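You operate a simulated robot arm through the tools that you are given. There is no shell and no other tool.

Carry out the task below with a simulated robot arm. There is one attempt and no reset: what you move stays moved.

JOB
Swap the yellow helmet's pad for the 16 mm one and press the 17 mm pad into the blue helmet.
Fine: both pads in the crown; the two helmets stay in the cradles; old pad into the white pad box, lid shut again. Leave the other pads and helmets.

It is judged by the outcome, as a careful person would: the job done as asked, and still so three seconds after it is handed in. It fails if anything else is knocked over, pushed out of place, dropped, spilled or broken. Lids that push on must go on centred and level and be pressed home; caps that screw on are set level and turned clockwise until they are tight.

ROBOT AND FRAMES
A 7-joint arm with a two-finger parallel gripper, fixed in place. Base frame: the origin is at the foot of the arm, x ahead of it, y to its left, z up; the work surface is at about z = 0.8. Lengths are in m, angles in rad, forces in N, time in s.
With the tool pointing down near the work surface it reaches from about 0.1 to 0.66 m from the base axis. Its first joint turns from -1.152 to 1.152 rad. Payload 1.57 kg.
The tool frame sits at the grasp point between the pads (the TCP): z along the fingers, y along the line on which they close. The tips reach 0.03 m beyond it. Largest opening 0.08 m; finger width 0.017, thickness 0.012; the body of the gripper, 0.04 by 0.082 m, starts 0.08 m behind the TCP.
Orientation is that of the tool frame in the base frame, as a unit quaternion [x, y, z, w]. With the fingers straight down and closing along the base's y, the tool's x points along the base's -x, its y along +y and its z along -z.

CONTROLS
- The arm moves only by the tool arm_command. Its argument "series" is a list of rows, each a list of 7 numbers: the shift along the tool's x, y, z in cm, then the turn, a rotation vector about the tool's x, y, z in degrees, then the finger opening in cm, from 0 to 8. In form: [[x, y, z, rx, ry, rz, gripper], ...]. A call has 1 to 20 rows; each row shifts and turns the commanded pose from where the row before left it, along the tool's axes as they then stand. Each row takes 0.2 s and may step no farther than 0.05 m and 0.15 rad from the row before; otherwise, or with a gripper value out of range, the whole call is refused. A pose out of reach is approached as far as the arm can. The call stops where the force on the tool passes 60 N (or 10 N more than at its start, if that is more) or the arm is blocked; 0.2 s more then pass. Each finger travels about 0.072 m/s and halts on what it meets, pressing with about 37 N; the grip force reading is that of the motor and also rises with nothing between the fingers. The clock runs only during rows and for 0.2 s after the last one: add rows that do not move to give the fingers time. The reply holds the time, the measured pose of the TCP, the force on the tool along the base axes, the opening and the grip force, in the units named above and with some noise, with the torque about the TCP (base axes, N m) and any sound that the robot's microphone picked up, and new pictures: "show" is both (left out), scene, wrist or none.
- Cameras (640 x 400 px; columns grow to the right, rows downward): "scene" is fixed at [0.0463, 0.4264, 1.4138]; the picture's right is [-0.89, -0.46, 0.00], its down [-0.33, 0.63, -0.70] and it looks along [0.33, -0.62, -0.71] (base axes); focal length 214 px, centre (320, 200). "wrist" rides on the gripper at [0.072, -0.007, -0.122] in the tool frame; the picture's right is [0.09, 1.00, 0.00], its down [-0.84, 0.08, -0.54] and it looks along [-0.54, 0.05, 0.84] (tool axes); focal length 238 px, centre (320, 200). There is no depth. A picture from a camera that has moved, and an enlarged one, comes with that camera's place and axes in the base frame and with its lens. The place of the scene camera against the robot may be out by one fixed shift of up to 0.012 m in any direction.
- close_up(camera, box): a new picture of the part [left, top, right, bottom] of that camera's present view, enlarged. The clock stands still meanwhile.
- hand_in(): hands the job in; it is judged then, once.

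Places have to be worked out from the pictures, the camera data and where the tool is seen. Open the gripper and draw the arm clear of the work before you hand the job in, unless the task says otherwise.

The tools are called after "Request:" by a JSON object that holds its "api" and its "payload". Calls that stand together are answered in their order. arm_command: Moves the arm, as the interface text tells. Its arguments: {"type":"object","properties":{"series":{"type":"array","items":{"type":"array","items":{"type":"number"}}},"show":{"type":"string","enum":["both","scene","wrist","none"]}},"required":["series"]} The other tools are called the same way: close_up (camera, box) takes an enlarged picture of a part of a camera's view; hand_in () hands the job in.

At the start:

```text
clock: 0.0
ee_pos: [0.3732, -0.1056, 1.2126]
tool_rot: [0.0, 1.0, 0.0, 0.0]
contact_force: [0.0, 0.1, 0.3]
ft_torque: [-0.02, 0.04, -0.01]
gripper_width: 0.08
gripper_force: 0.0
```

scene: 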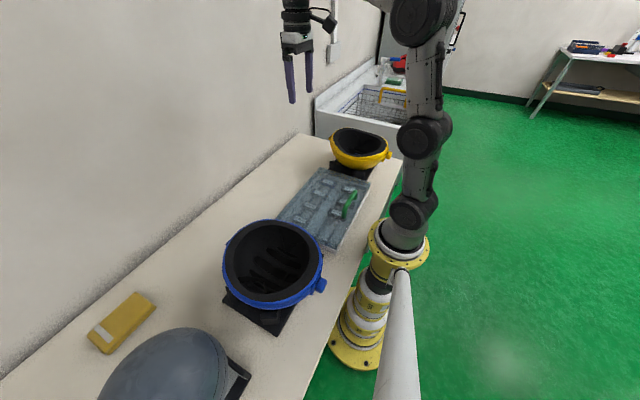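
wrist: 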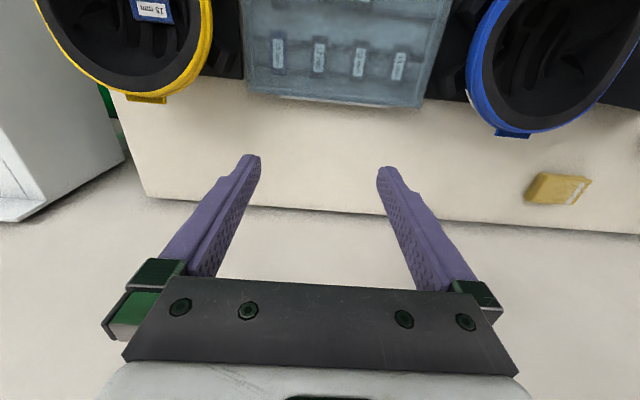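

I start with close looks at the pad box, the two helmets and the rest of the bench before moving anything.

Request:
{"api": "close_up", "payload": {"camera": "scene", "box": [260, 150, 400, 250]}}

Request:
{"api": "close_up", "payload": {"camera": "wrist", "box": [220, 0, 480, 120]}}

Request:
{"api": "close_up", "payload": {"camera": "scene", "box": [310, 110, 420, 190]}}

Request:
{"api": "close_up", "payload": {"camera": "scene", "box": [60, 200, 360, 400]}}

Request:
{"api": "close_up", "payload": {"camera": "scene", "box": [310, 30, 450, 150]}}

```text
4.00 times, centred on (330, 200) of scene
camera zoom: at [0.0463, 0.4264, 1.4138], right [-0.89, -0.46, 0.0], down [-0.33, 0.63, -0.7], along [0.33, -0.62, -0.71], focal length 858 px, centre (280, 200)
```

zoom: 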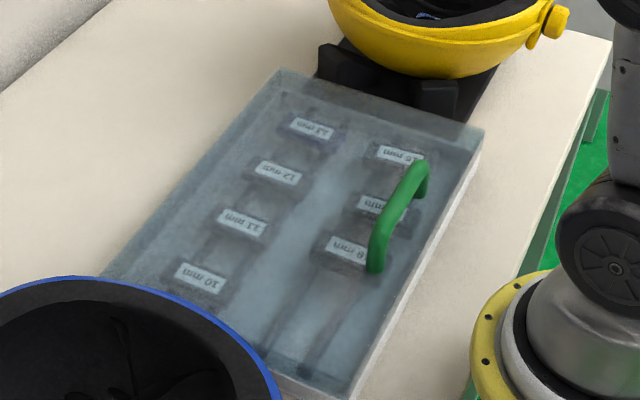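

```text
2.46 times, centred on (350, 60) of wrist
camera zoom: at [0.3023, -0.1116, 1.3355], right [-0.09, 1.0, 0.0], down [0.84, 0.08, 0.54], along [0.54, 0.05, -0.84], focal length 587 px, centre (246, 545)
```

zoom: 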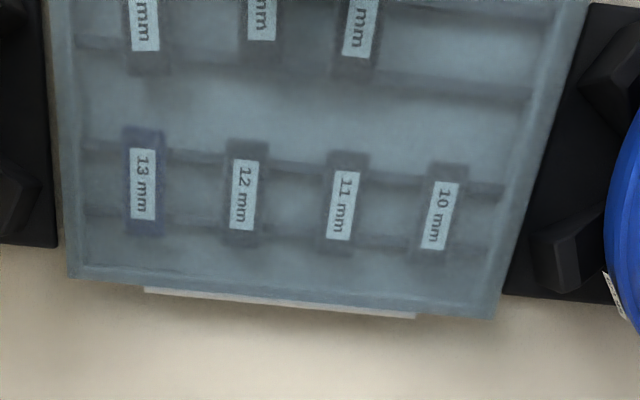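

```text
5.00 times, centred on (365, 150) of scene
camera zoom: at [0.0463, 0.4264, 1.4138], right [-0.89, -0.46, 0.0], down [-0.33, 0.63, -0.7], along [0.33, -0.62, -0.71], focal length 1072 px, centre (95, 450)
```

zoom: 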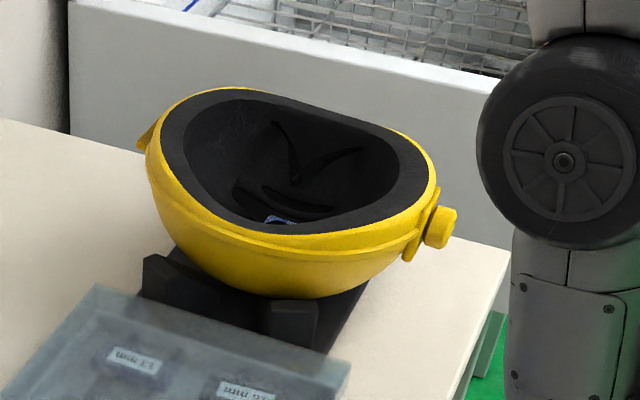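

```text
2.00 times, centred on (210, 300) of scene
camera zoom: at [0.0463, 0.4264, 1.4138], right [-0.89, -0.46, 0.0], down [-0.33, 0.63, -0.7], along [0.33, -0.62, -0.71], focal length 429 px, centre (540, 0)
```

zoom: 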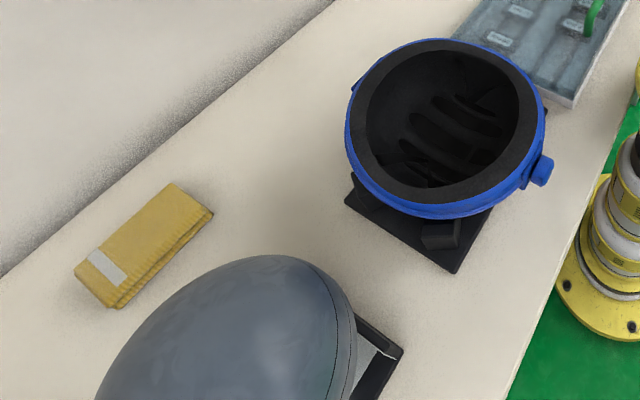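

```text
3.33 times, centred on (380, 90) of scene
camera zoom: at [0.0463, 0.4264, 1.4138], right [-0.89, -0.46, 0.0], down [-0.33, 0.63, -0.7], along [0.33, -0.62, -0.71], focal length 715 px, centre (120, 567)
```

zoom: 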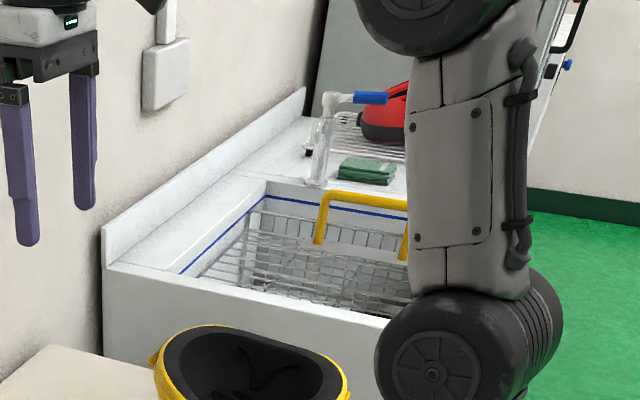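

The lid is translucent. The labels read 13/12/11/10 in the far row and three more in the near row, and the yellow helmet's fitted pad is marked 15 mm. I move the hand back towards the base so the wrist camera sees the box from above.

Request:
{"api": "arm_command", "payload": {"series": [[3.5, 1.5, 0, 0, 0, 0, 8], [3.5, 1.5, 0, 0, 0, 0, 8], [3.5, 1.5, 0, 0, 0, 0, 8], [3.5, 1.5, 0, 0, 0, 0, 8], [3.3, 1.5, 0, 0, 0, 0, 8], [0, 0, 0, 0, 0, 0, 8]]}}

```text
clock: 1.4
ee_pos: [0.1979, -0.0295, 1.2115]
tool_rot: [0.0, 1.0, 0.001, 0.0]
contact_force: [0.2, -0.2, 0.3]
ft_torque: [-0.01, -0.02, -0.02]
gripper_width: 0.08
gripper_force: 0.1
camera wrist: at [0.1275, -0.0357, 1.3344], right [-0.09, 1.0, 0.0], down [0.84, 0.08, 0.54], along [0.54, 0.05, -0.84], focal length 238 px, centre (320, 200)
```

scene: 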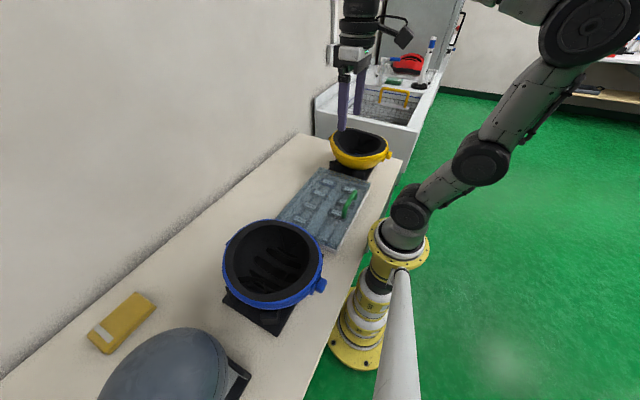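
wrist: 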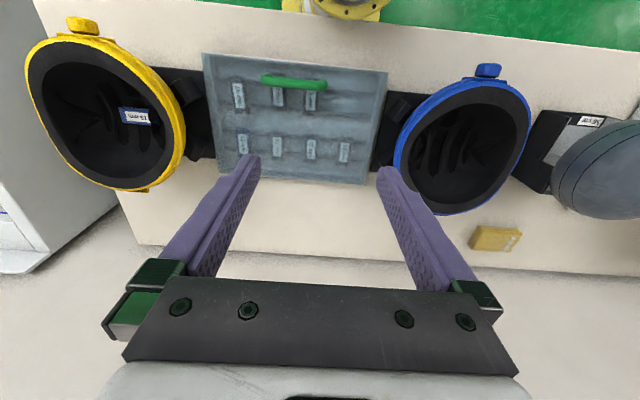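

Request:
{"api": "close_up", "payload": {"camera": "wrist", "box": [190, 45, 400, 190]}}

Request:
{"api": "close_up", "payload": {"camera": "wrist", "box": [20, 20, 200, 200]}}

Request:
{"api": "close_up", "payload": {"camera": "wrist", "box": [390, 60, 540, 220]}}

Request:
{"api": "close_up", "payload": {"camera": "wrist", "box": [500, 80, 640, 260]}}

```text
2.76 times, centred on (295, 118) of wrist
camera zoom: at [0.1275, -0.0357, 1.3344], right [-0.09, 1.0, 0.0], down [0.84, 0.08, 0.54], along [0.54, 0.05, -0.84], focal length 658 px, centre (389, 428)
```

zoom: 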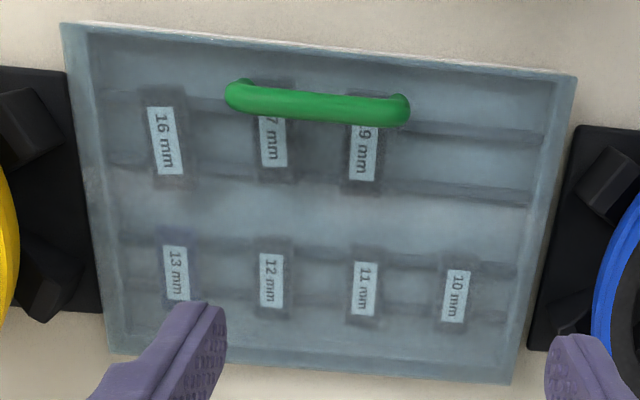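

```text
2.22 times, centred on (110, 110) of wrist
camera zoom: at [0.1275, -0.0357, 1.3344], right [-0.09, 1.0, 0.0], down [0.84, 0.08, 0.54], along [0.54, 0.05, -0.84], focal length 530 px, centre (787, 400)
```

zoom: 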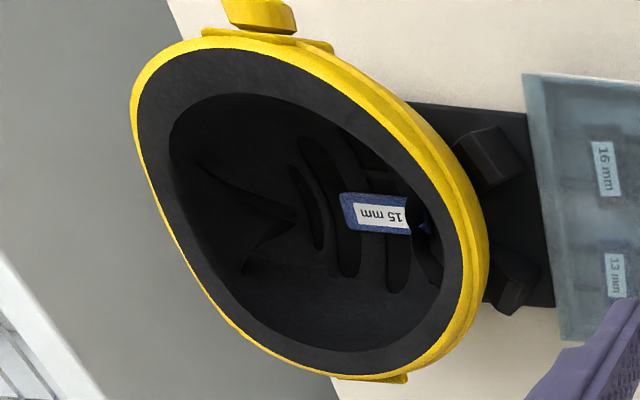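

```text
2.50 times, centred on (465, 140) of wrist
camera zoom: at [0.1275, -0.0357, 1.3344], right [-0.09, 1.0, 0.0], down [0.84, 0.08, 0.54], along [0.54, 0.05, -0.84], focal length 596 px, centre (-42, 350)
```

zoom: 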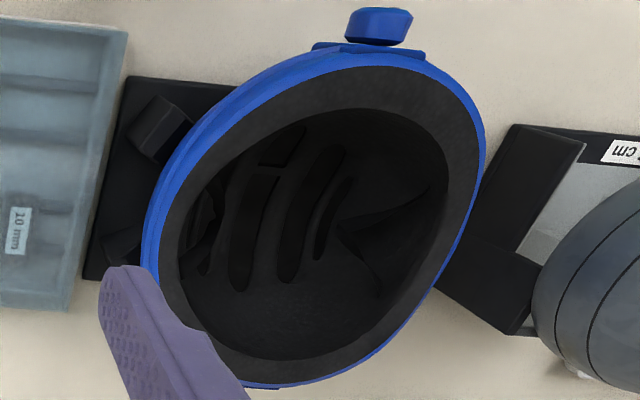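

```text
2.22 times, centred on (570, 170) of wrist
camera zoom: at [0.1275, -0.0357, 1.3344], right [-0.09, 1.0, 0.0], down [0.84, 0.08, 0.54], along [0.54, 0.05, -0.84], focal length 530 px, centre (-236, 267)
```

zoom: 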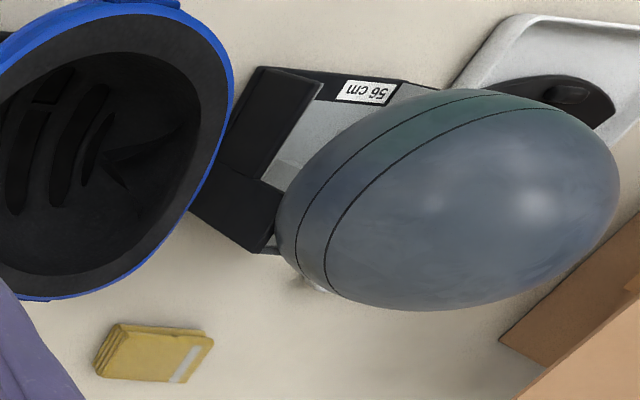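

Near row reads 16, 17 and 19 mm. The box spans roughly x 0.155–0.385, y −0.24–0.09, with its handle near (0.18, −0.074), so I expect a hinge on the far edge. I fly to the far side to inspect that edge.

Request:
{"api": "arm_command", "payload": {"series": [[-4.5, -0.9, 2, 0, 0, 0, 8], [-4.5, -0.9, 2, 0, 0, 0, 8], [-4.5, -0.9, 2, 0, 0, 0, 8], [-4.5, -0.9, 2, 0, 0, 0, 8], [-4.0, -0.9, 2, 0, 0, 0, 8], [0, 0, 3, 0, 0, 0, 8], [0, 0, 3, 0, 0, 0, 8], [0, 0, 0, 0, 0, 0, 8]]}}

```text
clock: 3.2
ee_pos: [0.4197, -0.0735, 1.0529]
tool_rot: [0.0, 1.0, -0.001, 0.0]
contact_force: [0.3, 0.2, 0.3]
ft_torque: [0.03, -0.01, -0.03]
gripper_width: 0.0801
gripper_force: 0.0
camera wrist: at [0.3486, -0.08, 1.1757], right [-0.09, 1.0, 0.0], down [0.84, 0.08, 0.54], along [0.54, 0.05, -0.84], focal length 238 px, centre (320, 200)
```

scene: 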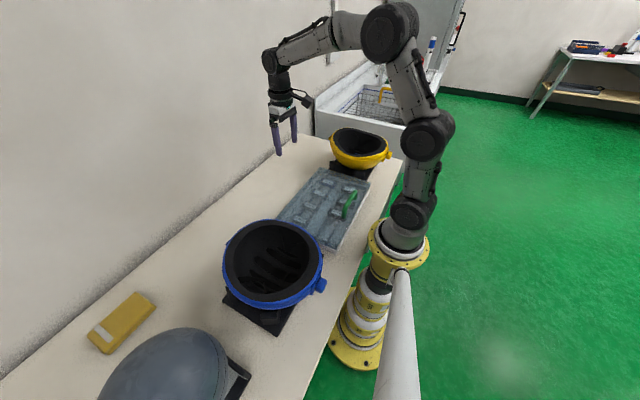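
wrist: 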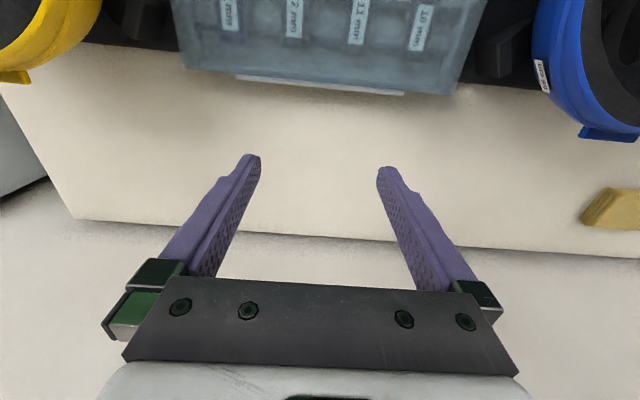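

Request:
{"api": "close_up", "payload": {"camera": "wrist", "box": [170, 0, 490, 110]}}

Request:
{"api": "close_up", "payload": {"camera": "scene", "box": [300, 170, 380, 260]}}

Request:
{"api": "close_up", "payload": {"camera": "scene", "box": [270, 160, 350, 220]}}

```text
2.00 times, centred on (330, 55) of wrist
camera zoom: at [0.3486, -0.08, 1.1757], right [-0.09, 1.0, 0.0], down [0.84, 0.08, 0.54], along [0.54, 0.05, -0.84], focal length 477 px, centre (300, 490)
```

zoom: 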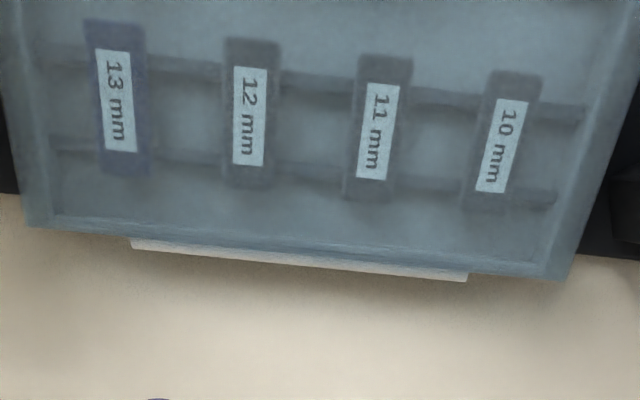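

```text
4.44 times, centred on (340, 215) of scene
camera zoom: at [0.0464, 0.4264, 1.4138], right [-0.89, -0.46, 0.0], down [-0.33, 0.63, -0.7], along [0.33, -0.62, -0.71], focal length 953 px, centre (231, 133)
```

zoom: 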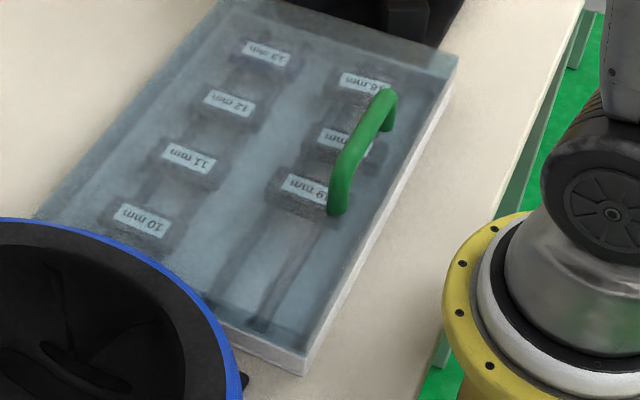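

```text
6.67 times, centred on (310, 190) of scene
camera zoom: at [0.0464, 0.4264, 1.4138], right [-0.89, -0.46, 0.0], down [-0.33, 0.63, -0.7], along [0.33, -0.62, -0.71], focal length 1430 px, centre (387, 267)
```

zoom: 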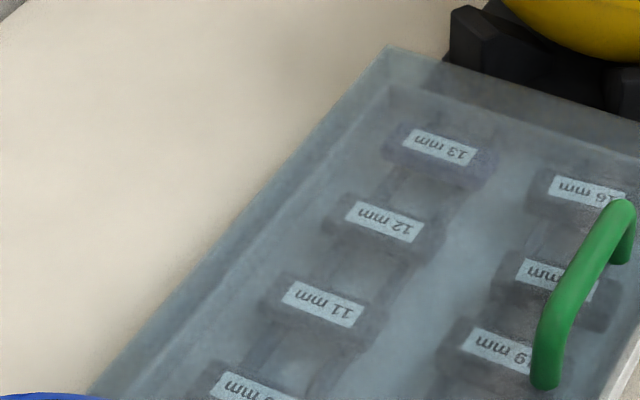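

The white strip at the far edge is a hinge at about x ≈ 0.387, so the lid swings up from the robot side. I rise, turn the gripper 90° so it closes along x across the handle bar, and go over the handle.

Request:
{"api": "arm_command", "payload": {"series": [[0, 0, -4, 0, 0, 8.18, 8], [0, 0, 0, 0, 0, 8.18, 8], [0, 0, 0, 0, 0, 8.18, 8], [0, 0, 0, 0, 0, 8.18, 8], [0, 0, 0, 0, 0, 8.18, 8], [0, 0, 0, 0, 0, 8.18, 8], [0, 0, 0, 0, 0, 8.18, 8], [0, 0, 0, 0, 0, 8.18, 8], [0, 0, 0, 0, 0, 8.18, 8], [0, 0, 0, 0, 0, 8.18, 8], [0, 0, 0, 0, 0, 8.2, 8], [0, -4, 0, 0, 0, 0, 8], [0, -4, 0, 0, 0, 0, 8], [0, -4, 0, 0, 0, 0, 8], [0, -4, 0, 0, 0, 0, 8], [0, -4, 0, 0, 0, 0, 8], [0, -3.9, 0, 0, 0, 0, 8], [0, 0, 0, 0, 0, 0, 8]]}}

```text
clock: 7.0
ee_pos: [0.1785, -0.0725, 1.0923]
tool_rot: [0.707, 0.707, 0.0, -0.001]
contact_force: [0.6, 0.7, -0.5]
ft_torque: [0.01, -0.03, 0.0]
gripper_width: 0.08
gripper_force: 0.0
camera wrist: at [0.1742, -0.0008, 1.215], right [1.0, 0.09, 0.0], down [0.08, -0.84, 0.54], along [0.05, -0.54, -0.84], focal length 238 px, centre (320, 200)
```

scene: 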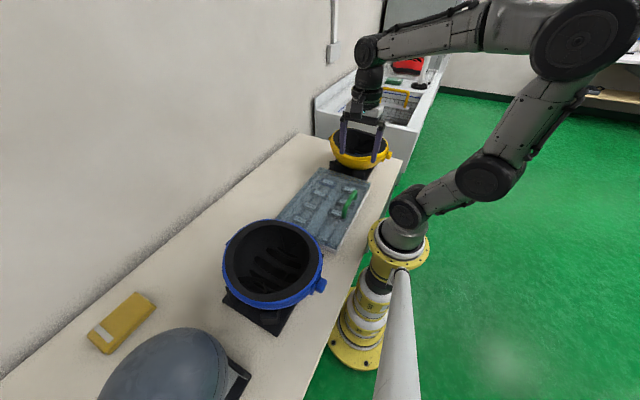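
wrist: 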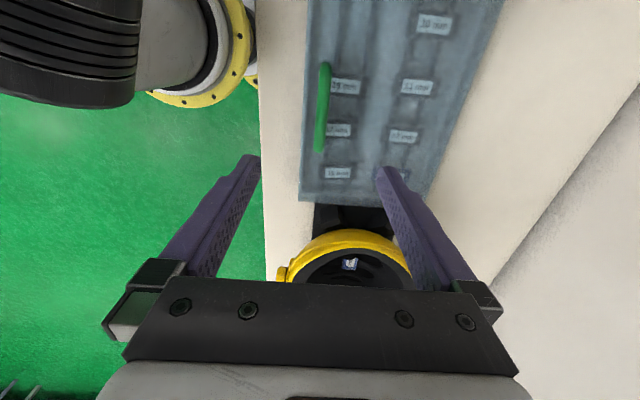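

Request:
{"api": "close_up", "payload": {"camera": "wrist", "box": [280, 40, 440, 180]}}

Request:
{"api": "close_up", "payload": {"camera": "wrist", "box": [270, 130, 450, 240]}}

```text
2.86 times, centred on (360, 110) of wrist
camera zoom: at [0.1742, -0.0008, 1.215], right [1.0, 0.09, 0.0], down [0.08, -0.84, 0.54], along [0.05, -0.54, -0.84], focal length 681 px, centre (206, 457)
```

zoom: 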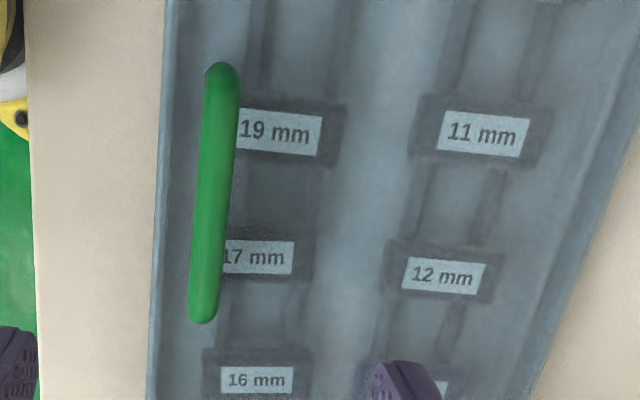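

```text
3.56 times, centred on (360, 185) of wrist
camera zoom: at [0.1742, -0.0008, 1.215], right [1.0, 0.09, 0.0], down [0.08, -0.84, 0.54], along [0.05, -0.54, -0.84], focal length 848 px, centre (178, 253)
```

zoom: 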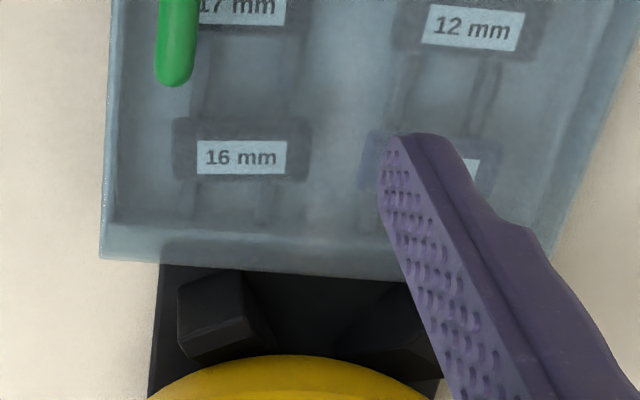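

All three near-row pads are confirmed as 16, 17 and 19. The bar centre is at about x = 0.183, y = −0.073, so I lower towards it with the fingers open.

Request:
{"api": "arm_command", "payload": {"series": [[0, 0.45, 4, 0, 0, 0, 8], [0, 0, 4, 0, 0, 0, 8], [0, 0, 4, 0, 0, 0, 8], [0, 0, 0, 0, 0, 0, 8]]}}

Request:
{"api": "close_up", "payload": {"camera": "scene", "box": [290, 130, 430, 250]}}

```text
clock: 8.0
ee_pos: [0.1851, -0.0732, 0.9726]
tool_rot: [0.707, 0.707, 0.0, 0.0]
contact_force: [-1.0, 0.4, 0.1]
ft_torque: [0.04, 0.01, 0.01]
gripper_width: 0.0797
gripper_force: 0.1
camera wrist: at [0.1801, -0.0013, 1.0952], right [1.0, 0.09, 0.0], down [0.08, -0.84, 0.54], along [0.05, -0.54, -0.84], focal length 238 px, centre (320, 200)
```

scene: 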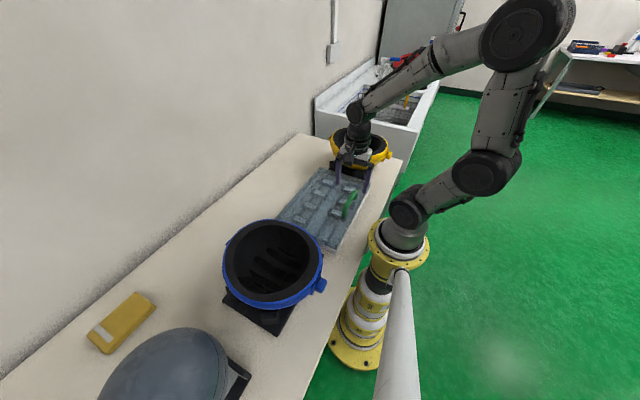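
wrist: 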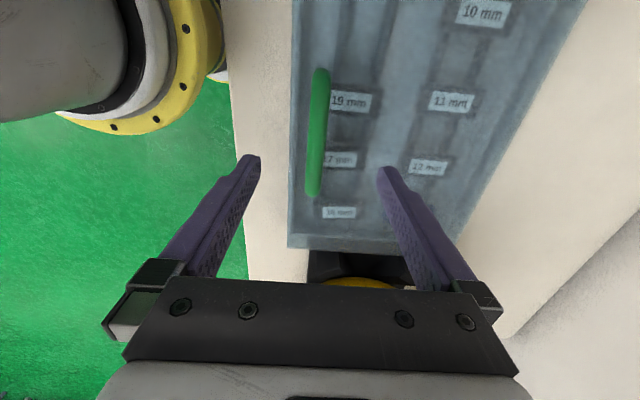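

```text
3.33 times, centred on (360, 190) of scene
camera zoom: at [0.0463, 0.4264, 1.4138], right [-0.89, -0.46, 0.0], down [-0.33, 0.63, -0.7], along [0.33, -0.62, -0.71], focal length 715 px, centre (187, 233)
```

zoom: 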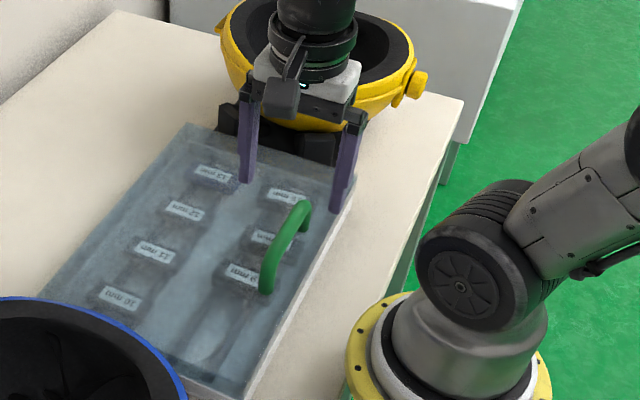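

Triangulating the two views puts the bar centre at about (0.183, −0.072, 0.889). I lower so the tips pass just below the bar and close on it.

Request:
{"api": "arm_command", "payload": {"series": [[0, -0.1, 3.3, 0, 0, 0, 8], [0, 0, 3.3, 0, 0, 0, 8], [0, 0, 0, 0, 0, 0, 5], [0, 0, 0, 0, 0, 0, 3], [0, 0, 0, 0, 0, 0, 0.8], [0, 0, 0, 0, 0, 0, 0.8], [0, 0, 0, 0, 0, 0, 0.8]]}}

Request:
{"api": "close_up", "payload": {"camera": "scene", "box": [290, 130, 430, 250]}}

```text
clock: 9.6
ee_pos: [0.1828, -0.0733, 0.9059]
tool_rot: [0.708, 0.707, -0.001, -0.003]
contact_force: [-15.0, -3.8, 2.1]
ft_torque: [-0.02, 0.26, -0.01]
gripper_width: 0.0155
gripper_force: 30.9
camera wrist: at [0.1777, -0.0019, 1.029], right [1.0, 0.09, 0.0], down [0.08, -0.84, 0.54], along [0.05, -0.54, -0.84], focal length 238 px, centre (320, 200)
```

scene: 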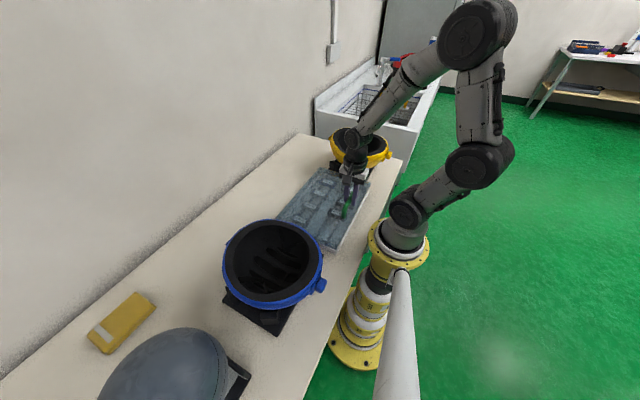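
wrist: 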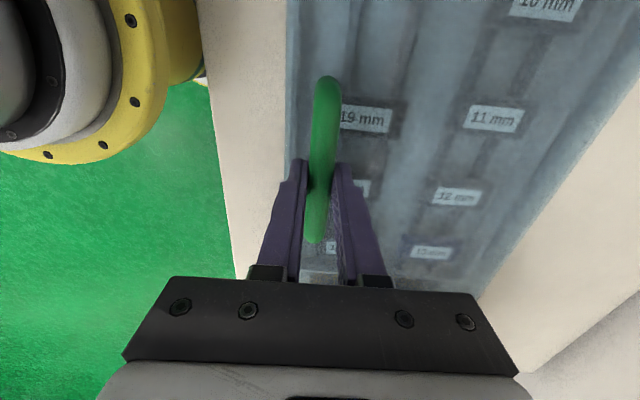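

```text
3.33 times, centred on (360, 190) of scene
camera zoom: at [0.046, 0.4264, 1.4138], right [-0.89, -0.46, 0.0], down [-0.33, 0.63, -0.7], along [0.33, -0.62, -0.71], focal length 715 px, centre (187, 233)
```

zoom: 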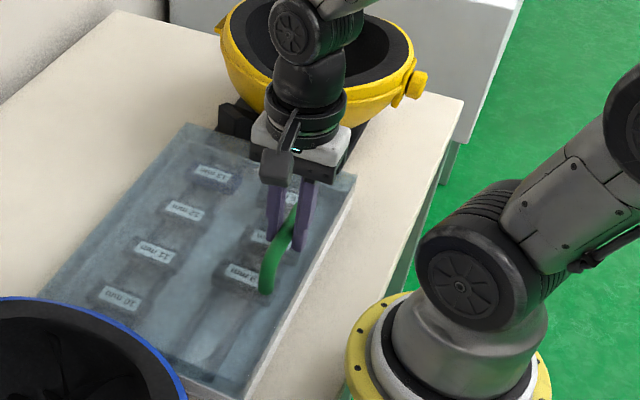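

The bar is held with a 15.5 mm opening. I ease off the sideways load and lift the lid about 10° along the hinge arc as a test.

Request:
{"api": "arm_command", "payload": {"series": [[0, -0.25, 0, 0, 0, 0, 0.8], [0, 0.2, -0.9, 0, 0, 0, 0.8], [0, 0.25, -0.9, 0, 0, 0, 0.8], [0, 0.28, -0.88, 0, 0, 0, 0.8], [0, 0.32, -0.85, 0, 0, 0, 0.8], [0, 0, 0, 0, 0, 0, 0.8]]}}

Request:
{"api": "close_up", "payload": {"camera": "scene", "box": [250, 110, 410, 250]}}

```text
clock: 11.0
ee_pos: [0.197, -0.0765, 0.9414]
tool_rot: [0.708, 0.707, 0.004, 0.006]
contact_force: [39.7, 17.3, -21.7]
ft_torque: [0.21, -0.38, 0.22]
gripper_width: 0.0155
gripper_force: 31.1
camera wrist: at [0.1898, -0.0037, 1.0647], right [1.0, 0.09, 0.01], down [0.07, -0.84, 0.55], along [0.06, -0.54, -0.84], focal length 238 px, centre (320, 200)
```

scene: 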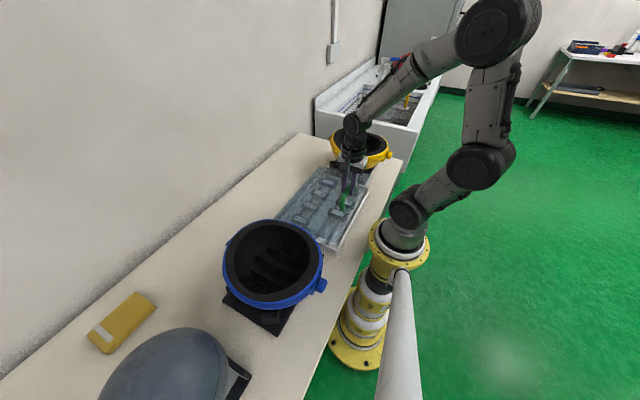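
wrist: 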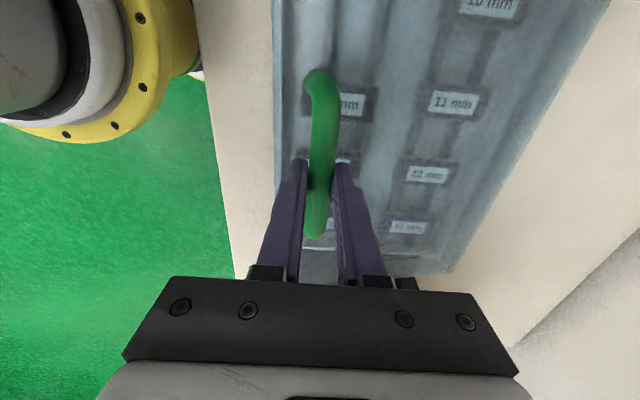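

```text
2.86 times, centred on (330, 180) of scene
camera zoom: at [0.0475, 0.4268, 1.4136], right [-0.89, -0.46, 0.0], down [-0.33, 0.63, -0.7], along [0.32, -0.62, -0.71], focal length 613 px, centre (291, 257)
```

zoom: 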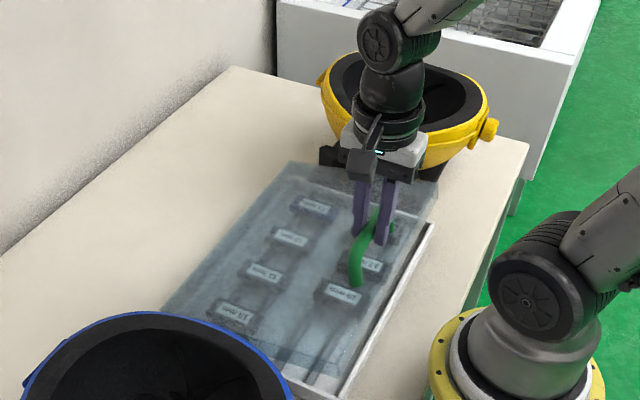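

The lid is rising on its hinge. Comparing commanded and measured positions puts the hinge axis nearer z ≈ 0.824, so I correct the x lag and continue along the revised arc.

Request:
{"api": "arm_command", "payload": {"series": [[0, 0.45, 0, 0, 0, 0, 0.8], [0, 0.46, -0.81, 0, 0, 0, 0.8], [0, 0.47, -0.81, 0, 0, 0, 0.8], [0, 0.53, -0.77, 0, 0, 0, 0.8], [0, 0.54, -0.76, 0, 0, 0, 0.8], [0, 0, 0, 0, 0, 0, 0.8]]}}

Request:
{"api": "close_up", "payload": {"camera": "scene", "box": [250, 110, 410, 250]}}

```text
clock: 12.4
ee_pos: [0.2168, -0.0761, 0.9734]
tool_rot: [0.707, 0.707, -0.002, -0.001]
contact_force: [-8.0, -8.4, 3.7]
ft_torque: [-0.31, 0.26, 0.07]
gripper_width: 0.0156
gripper_force: 31.0
camera wrist: at [0.2108, -0.0042, 1.096], right [1.0, 0.09, 0.0], down [0.08, -0.84, 0.54], along [0.05, -0.54, -0.84], focal length 238 px, centre (320, 200)
```

scene: 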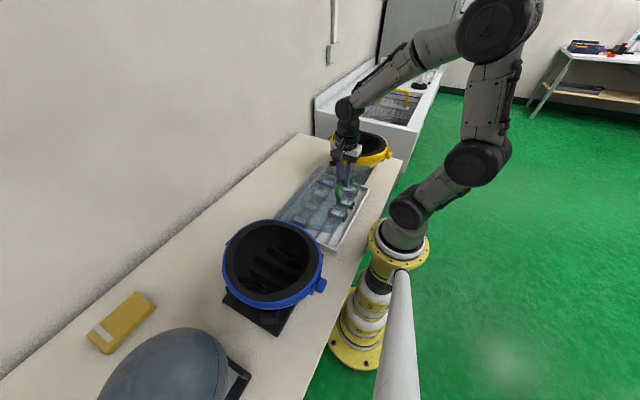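
wrist: 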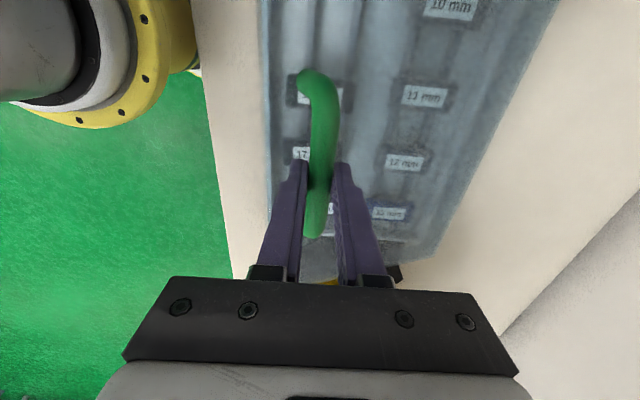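

```text
2.86 times, centred on (330, 180) of scene
camera zoom: at [0.0461, 0.4262, 1.4139], right [-0.89, -0.46, 0.0], down [-0.33, 0.63, -0.7], along [0.33, -0.62, -0.71], focal length 613 px, centre (291, 257)
```

zoom: 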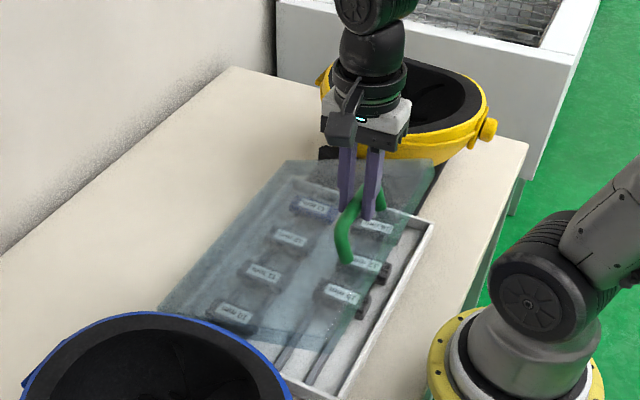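

Forces are small and the fit is good, with the lid near 22°. I continue the arc another 20°.

Request:
{"api": "arm_command", "payload": {"series": [[0, 0.58, -0.73, 0, 0, 0, 0.8], [0, 0.62, -0.7, 0, 0, 0, 0.8], [0, 0.65, -0.67, 0, 0, 0, 0.8], [0, 0.67, -0.65, 0, 0, 0, 0.8], [0, 0.7, -0.62, 0, 0, 0, 0.8], [0, 0.73, -0.58, 0, 0, 0, 0.8], [0, 0.75, -0.55, 0, 0, 0, 0.8], [0, 0.78, -0.52, 0, 0, 0, 0.8], [0, 0, 0, 0, 0, 0, 0.8]]}}

Request:
{"api": "close_up", "payload": {"camera": "scene", "box": [250, 110, 410, 250]}}

```text
clock: 14.4
ee_pos: [0.2742, -0.0753, 1.0229]
tool_rot: [0.707, 0.707, 0.0, 0.002]
contact_force: [-3.0, -12.1, 2.4]
ft_torque: [-0.3, 0.07, 0.08]
gripper_width: 0.0153
gripper_force: 31.7
camera wrist: at [0.267, -0.0033, 1.1465], right [1.0, 0.09, 0.0], down [0.08, -0.84, 0.54], along [0.05, -0.54, -0.84], focal length 238 px, centre (320, 200)
```

scene: 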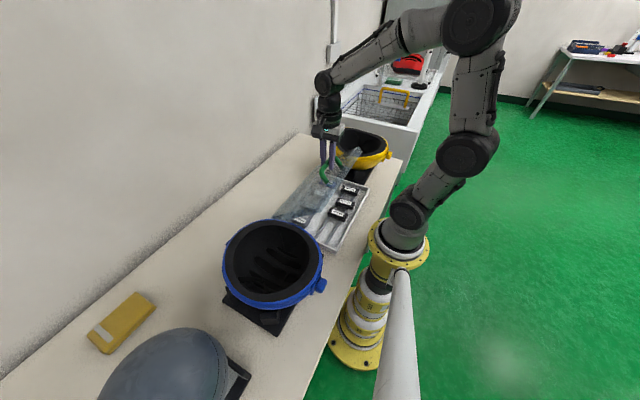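
wrist: 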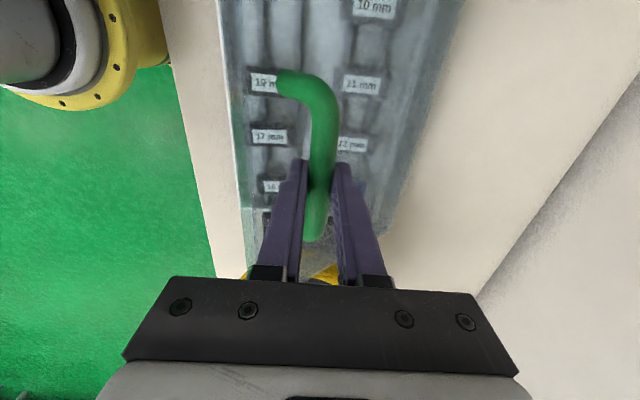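

```text
2.86 times, centred on (330, 180) of scene
camera zoom: at [0.0463, 0.4261, 1.4139], right [-0.89, -0.46, 0.0], down [-0.33, 0.63, -0.7], along [0.33, -0.62, -0.71], focal length 613 px, centre (291, 257)
```

zoom: 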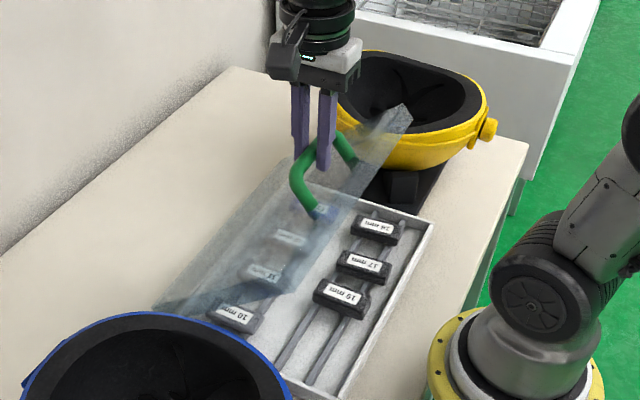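

Request:
{"api": "arm_command", "payload": {"series": [[0, 0.96, -0.58, 0, 0, 0, 0.8], [0, 0.99, -0.53, 0, 0, 0, 0.8], [0, 1.01, -0.47, 0, 0, 0, 0.8], [0, 1.04, -0.42, 0, 0, 0, 0.8], [0, 1.06, -0.37, 0, 0, 0, 0.8], [0, 1.08, -0.31, 0, 0, 0, 0.8], [0, 1.09, -0.25, 0, 0, 0, 0.8], [0, 1.1, -0.2, 0, 0, 0, 0.8], [0, 0, 0, 0, 0, 0, 0.8]]}}

Request:
{"api": "close_up", "payload": {"camera": "scene", "box": [250, 90, 410, 250]}}

```text
clock: 16.4
ee_pos: [0.3566, -0.0749, 1.0548]
tool_rot: [0.706, 0.708, 0.001, 0.0]
contact_force: [-1.4, -8.7, 5.1]
ft_torque: [-0.11, 0.08, 0.16]
gripper_width: 0.0155
gripper_force: 31.4
camera wrist: at [0.3498, -0.0029, 1.1782], right [1.0, 0.09, 0.0], down [0.08, -0.84, 0.54], along [0.05, -0.54, -0.84], focal length 238 px, centre (320, 200)
```

scene: 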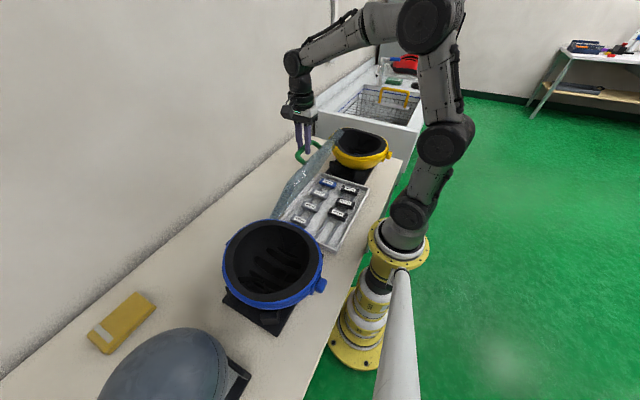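
wrist: 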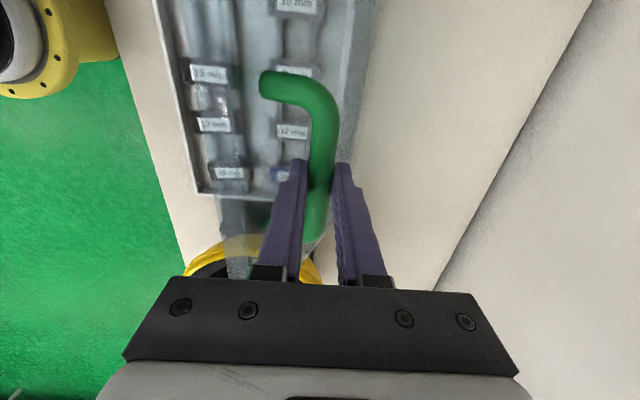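

```text
2.50 times, centred on (330, 170) of scene
camera zoom: at [0.0462, 0.4262, 1.4139], right [-0.89, -0.46, 0.0], down [-0.33, 0.63, -0.7], along [0.33, -0.62, -0.71], focal length 536 px, centre (295, 275)
```

zoom: 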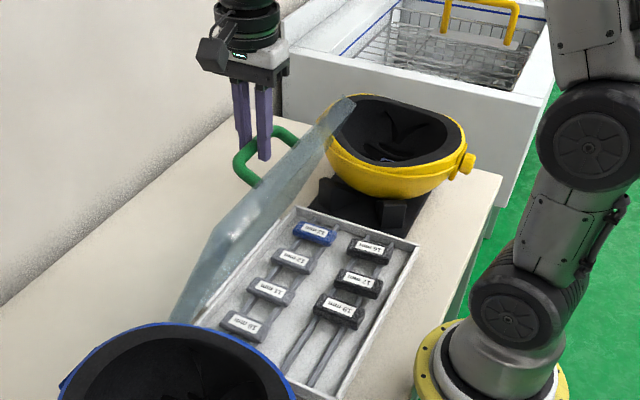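

Request:
{"api": "arm_command", "payload": {"series": [[0, 1.11, -0.14, 0, 0, 0, 0.8], [0, 1.12, -0.08, 0, 0, 0, 0.8], [0, 1.12, -0.02, 0, 0, 0, 0.8], [0, 1.12, 0.04, 0, 0, 0, 0.8], [0, 1.12, 0.1, 0, 0, 0, 0.8], [0, 1.11, 0.16, 0, 0, 0, 0.8], [0, 1.1, 0.22, 0, 0, 0, 0.8], [0, 0, 0, 0, 0, 0, 0.8]]}}

Request:
{"api": "close_up", "payload": {"camera": "scene", "box": [250, 90, 410, 250]}}

```text
clock: 18.2
ee_pos: [0.4343, -0.075, 1.0523]
tool_rot: [0.707, 0.707, 0.0, 0.0]
contact_force: [-0.3, -5.3, -3.0]
ft_torque: [0.01, 0.01, 0.17]
gripper_width: 0.0153
gripper_force: 31.6
camera wrist: at [0.429, -0.0028, 1.1749], right [1.0, 0.09, 0.0], down [0.08, -0.84, 0.54], along [0.05, -0.54, -0.84], focal length 238 px, centre (320, 200)
```

scene: 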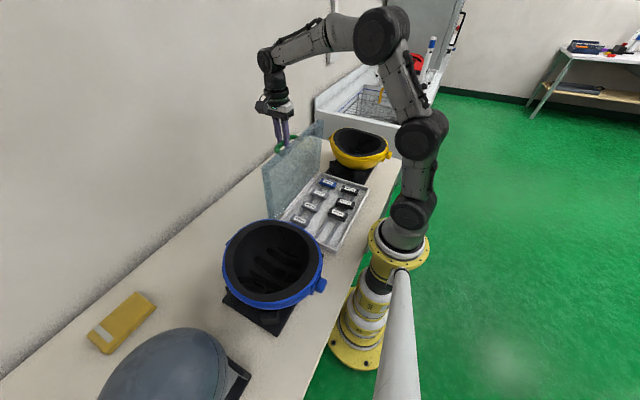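
wrist: 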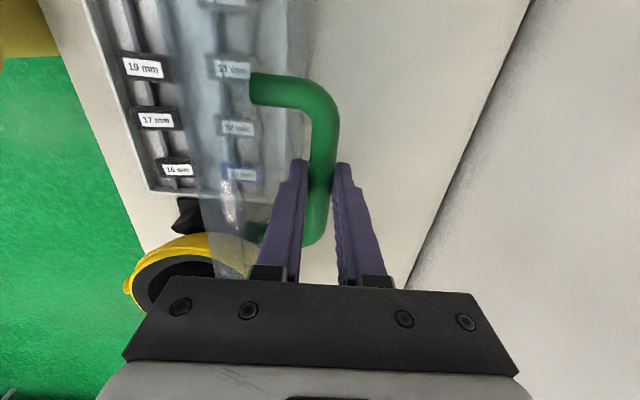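

```text
2.50 times, centred on (330, 170) of scene
camera zoom: at [0.0464, 0.4263, 1.4138], right [-0.89, -0.46, 0.0], down [-0.33, 0.63, -0.7], along [0.33, -0.62, -0.71], focal length 536 px, centre (295, 275)
```

zoom: 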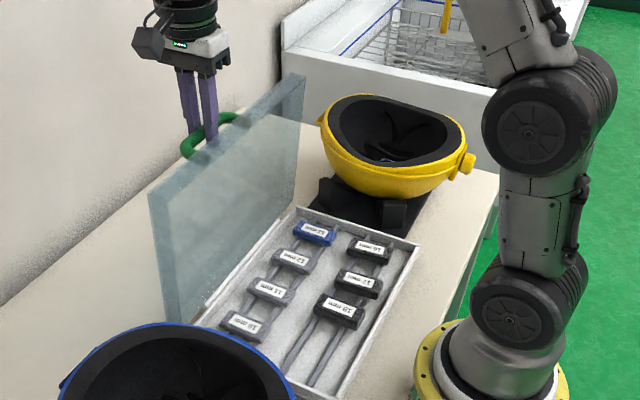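

Request:
{"api": "arm_command", "payload": {"series": [[0, 1.09, 0.27, 0, 0, 0, 0.8], [0, 1.07, 0.33, 0, 0, 0, 0.8], [0, 1.05, 0.38, 0, 0, 0, 0.8], [0, 0, 0, 0, 0, 0, 0.8]]}}

Request:
{"api": "close_up", "payload": {"camera": "scene", "box": [250, 90, 410, 250]}}

```text
clock: 19.2
ee_pos: [0.4672, -0.0754, 1.0428]
tool_rot: [0.707, 0.707, 0.001, 0.0]
contact_force: [1.2, 0.3, 2.6]
ft_torque: [0.53, 0.04, 0.17]
gripper_width: 0.0157
gripper_force: 31.0
camera wrist: at [0.4609, -0.0028, 1.1653], right [1.0, 0.09, 0.0], down [0.08, -0.84, 0.54], along [0.05, -0.54, -0.84], focal length 238 px, centre (320, 200)
```

scene: 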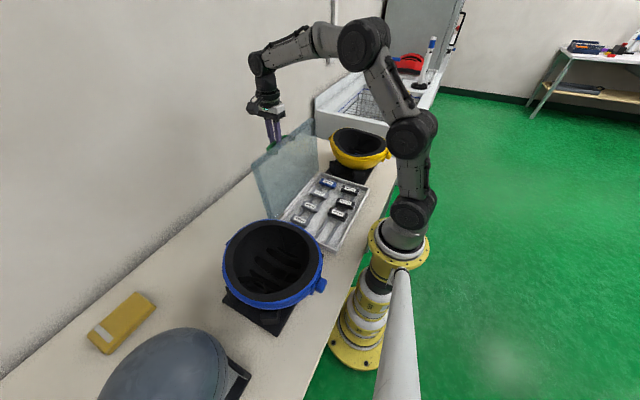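
wrist: 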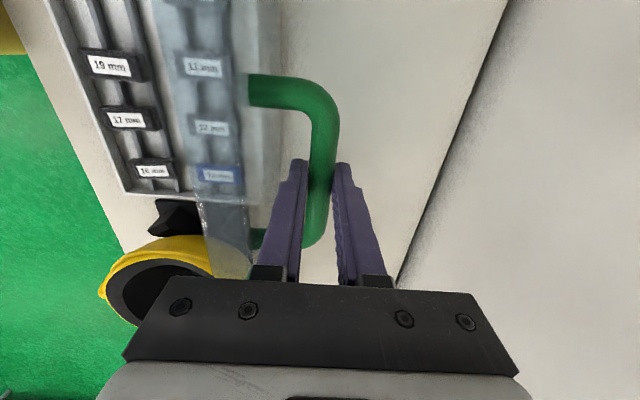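

```text
2.50 times, centred on (330, 170) of scene
camera zoom: at [0.0464, 0.4264, 1.4138], right [-0.89, -0.46, 0.0], down [-0.33, 0.63, -0.7], along [0.33, -0.62, -0.71], focal length 536 px, centre (295, 275)
```

zoom: 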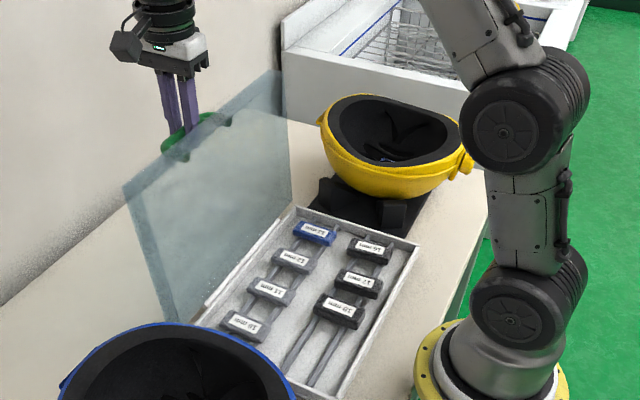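

Request:
{"api": "arm_command", "payload": {"series": [[0, 1.03, 0.44, 0, 0, 0, 0.8], [0, 1.0, 0.49, 0, 0, 0, 0.8], [0, 0, 0, 0, 0, 0, 0.8]]}}

Request:
{"api": "close_up", "payload": {"camera": "scene", "box": [230, 90, 390, 250]}}

```text
clock: 20.0
ee_pos: [0.487, -0.0747, 1.0344]
tool_rot: [0.707, 0.707, 0.001, 0.001]
contact_force: [3.7, 2.8, 6.8]
ft_torque: [-0.01, -0.05, 0.12]
gripper_width: 0.0154
gripper_force: 31.5
camera wrist: at [0.4802, -0.0027, 1.1557], right [1.0, 0.09, 0.0], down [0.08, -0.84, 0.54], along [0.05, -0.54, -0.84], focal length 238 px, centre (320, 200)
```

scene: 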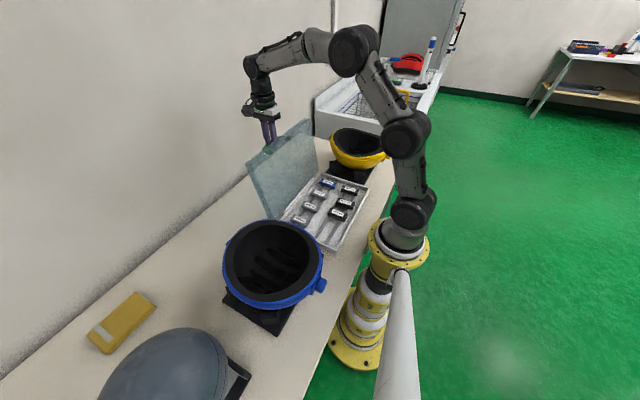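
wrist: 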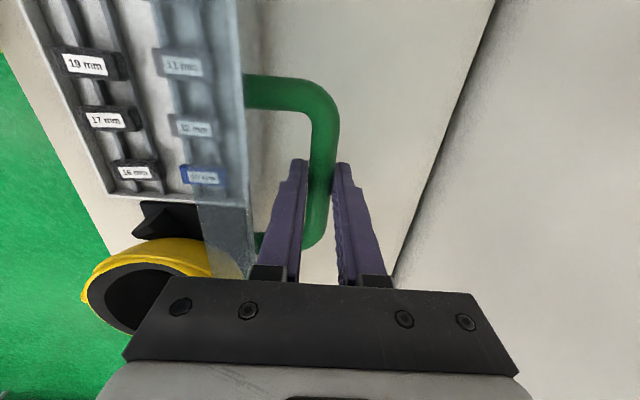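

```text
2.50 times, centred on (310, 170) of scene
camera zoom: at [0.0464, 0.4265, 1.4137], right [-0.89, -0.46, 0.0], down [-0.33, 0.63, -0.7], along [0.33, -0.62, -0.71], focal length 536 px, centre (345, 275)
```

zoom: 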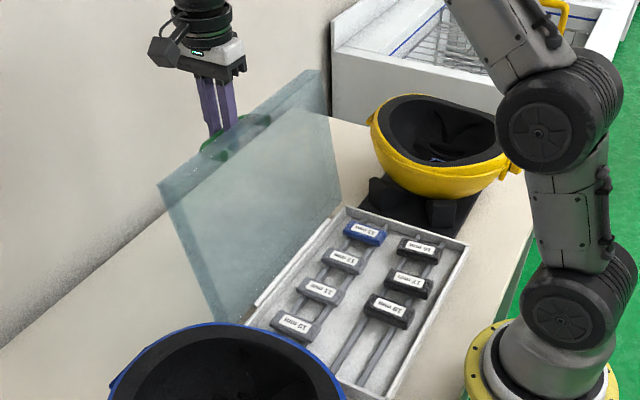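

Request:
{"api": "arm_command", "payload": {"series": [[0, 0.98, 0.54, 0, 0, 0, 0.8], [0, 0.95, 0.59, 0, 0, 0, 0.8], [0, 0, 0, 0, 0, 0, 0.8]]}}

Request:
{"api": "close_up", "payload": {"camera": "scene", "box": [230, 90, 390, 250]}}

```text
clock: 20.8
ee_pos: [0.5049, -0.0745, 1.0219]
tool_rot: [0.707, 0.707, 0.0, 0.0]
contact_force: [2.8, 5.1, 3.8]
ft_torque: [0.07, -0.01, 0.14]
gripper_width: 0.0156
gripper_force: 31.4
camera wrist: at [0.4993, -0.0028, 1.1445], right [1.0, 0.09, 0.0], down [0.08, -0.84, 0.54], along [0.05, -0.54, -0.84], focal length 238 px, centre (320, 200)
```

scene: 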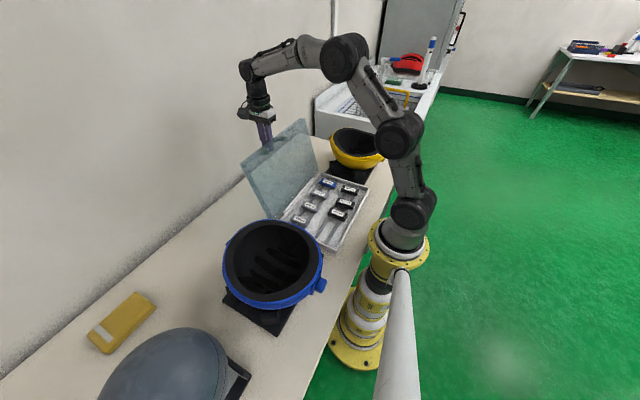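
wrist: 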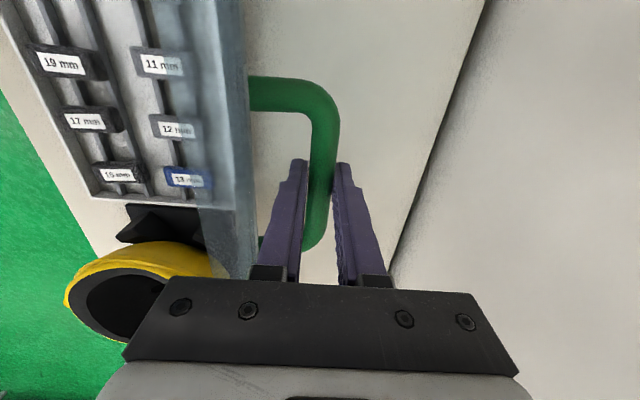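

```text
2.50 times, centred on (310, 170) of scene
camera zoom: at [0.0464, 0.4266, 1.4137], right [-0.89, -0.46, 0.0], down [-0.33, 0.63, -0.7], along [0.33, -0.62, -0.71], focal length 536 px, centre (345, 275)
```

zoom: 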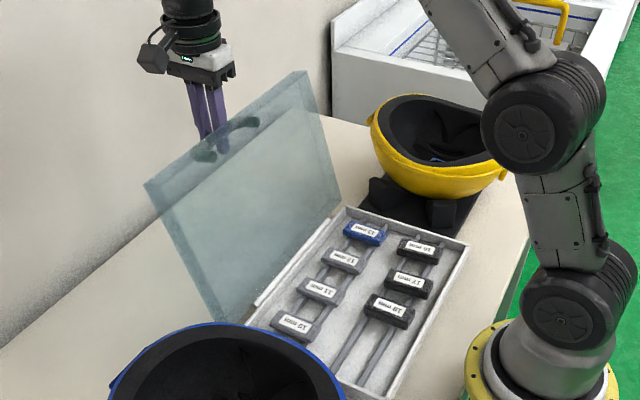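

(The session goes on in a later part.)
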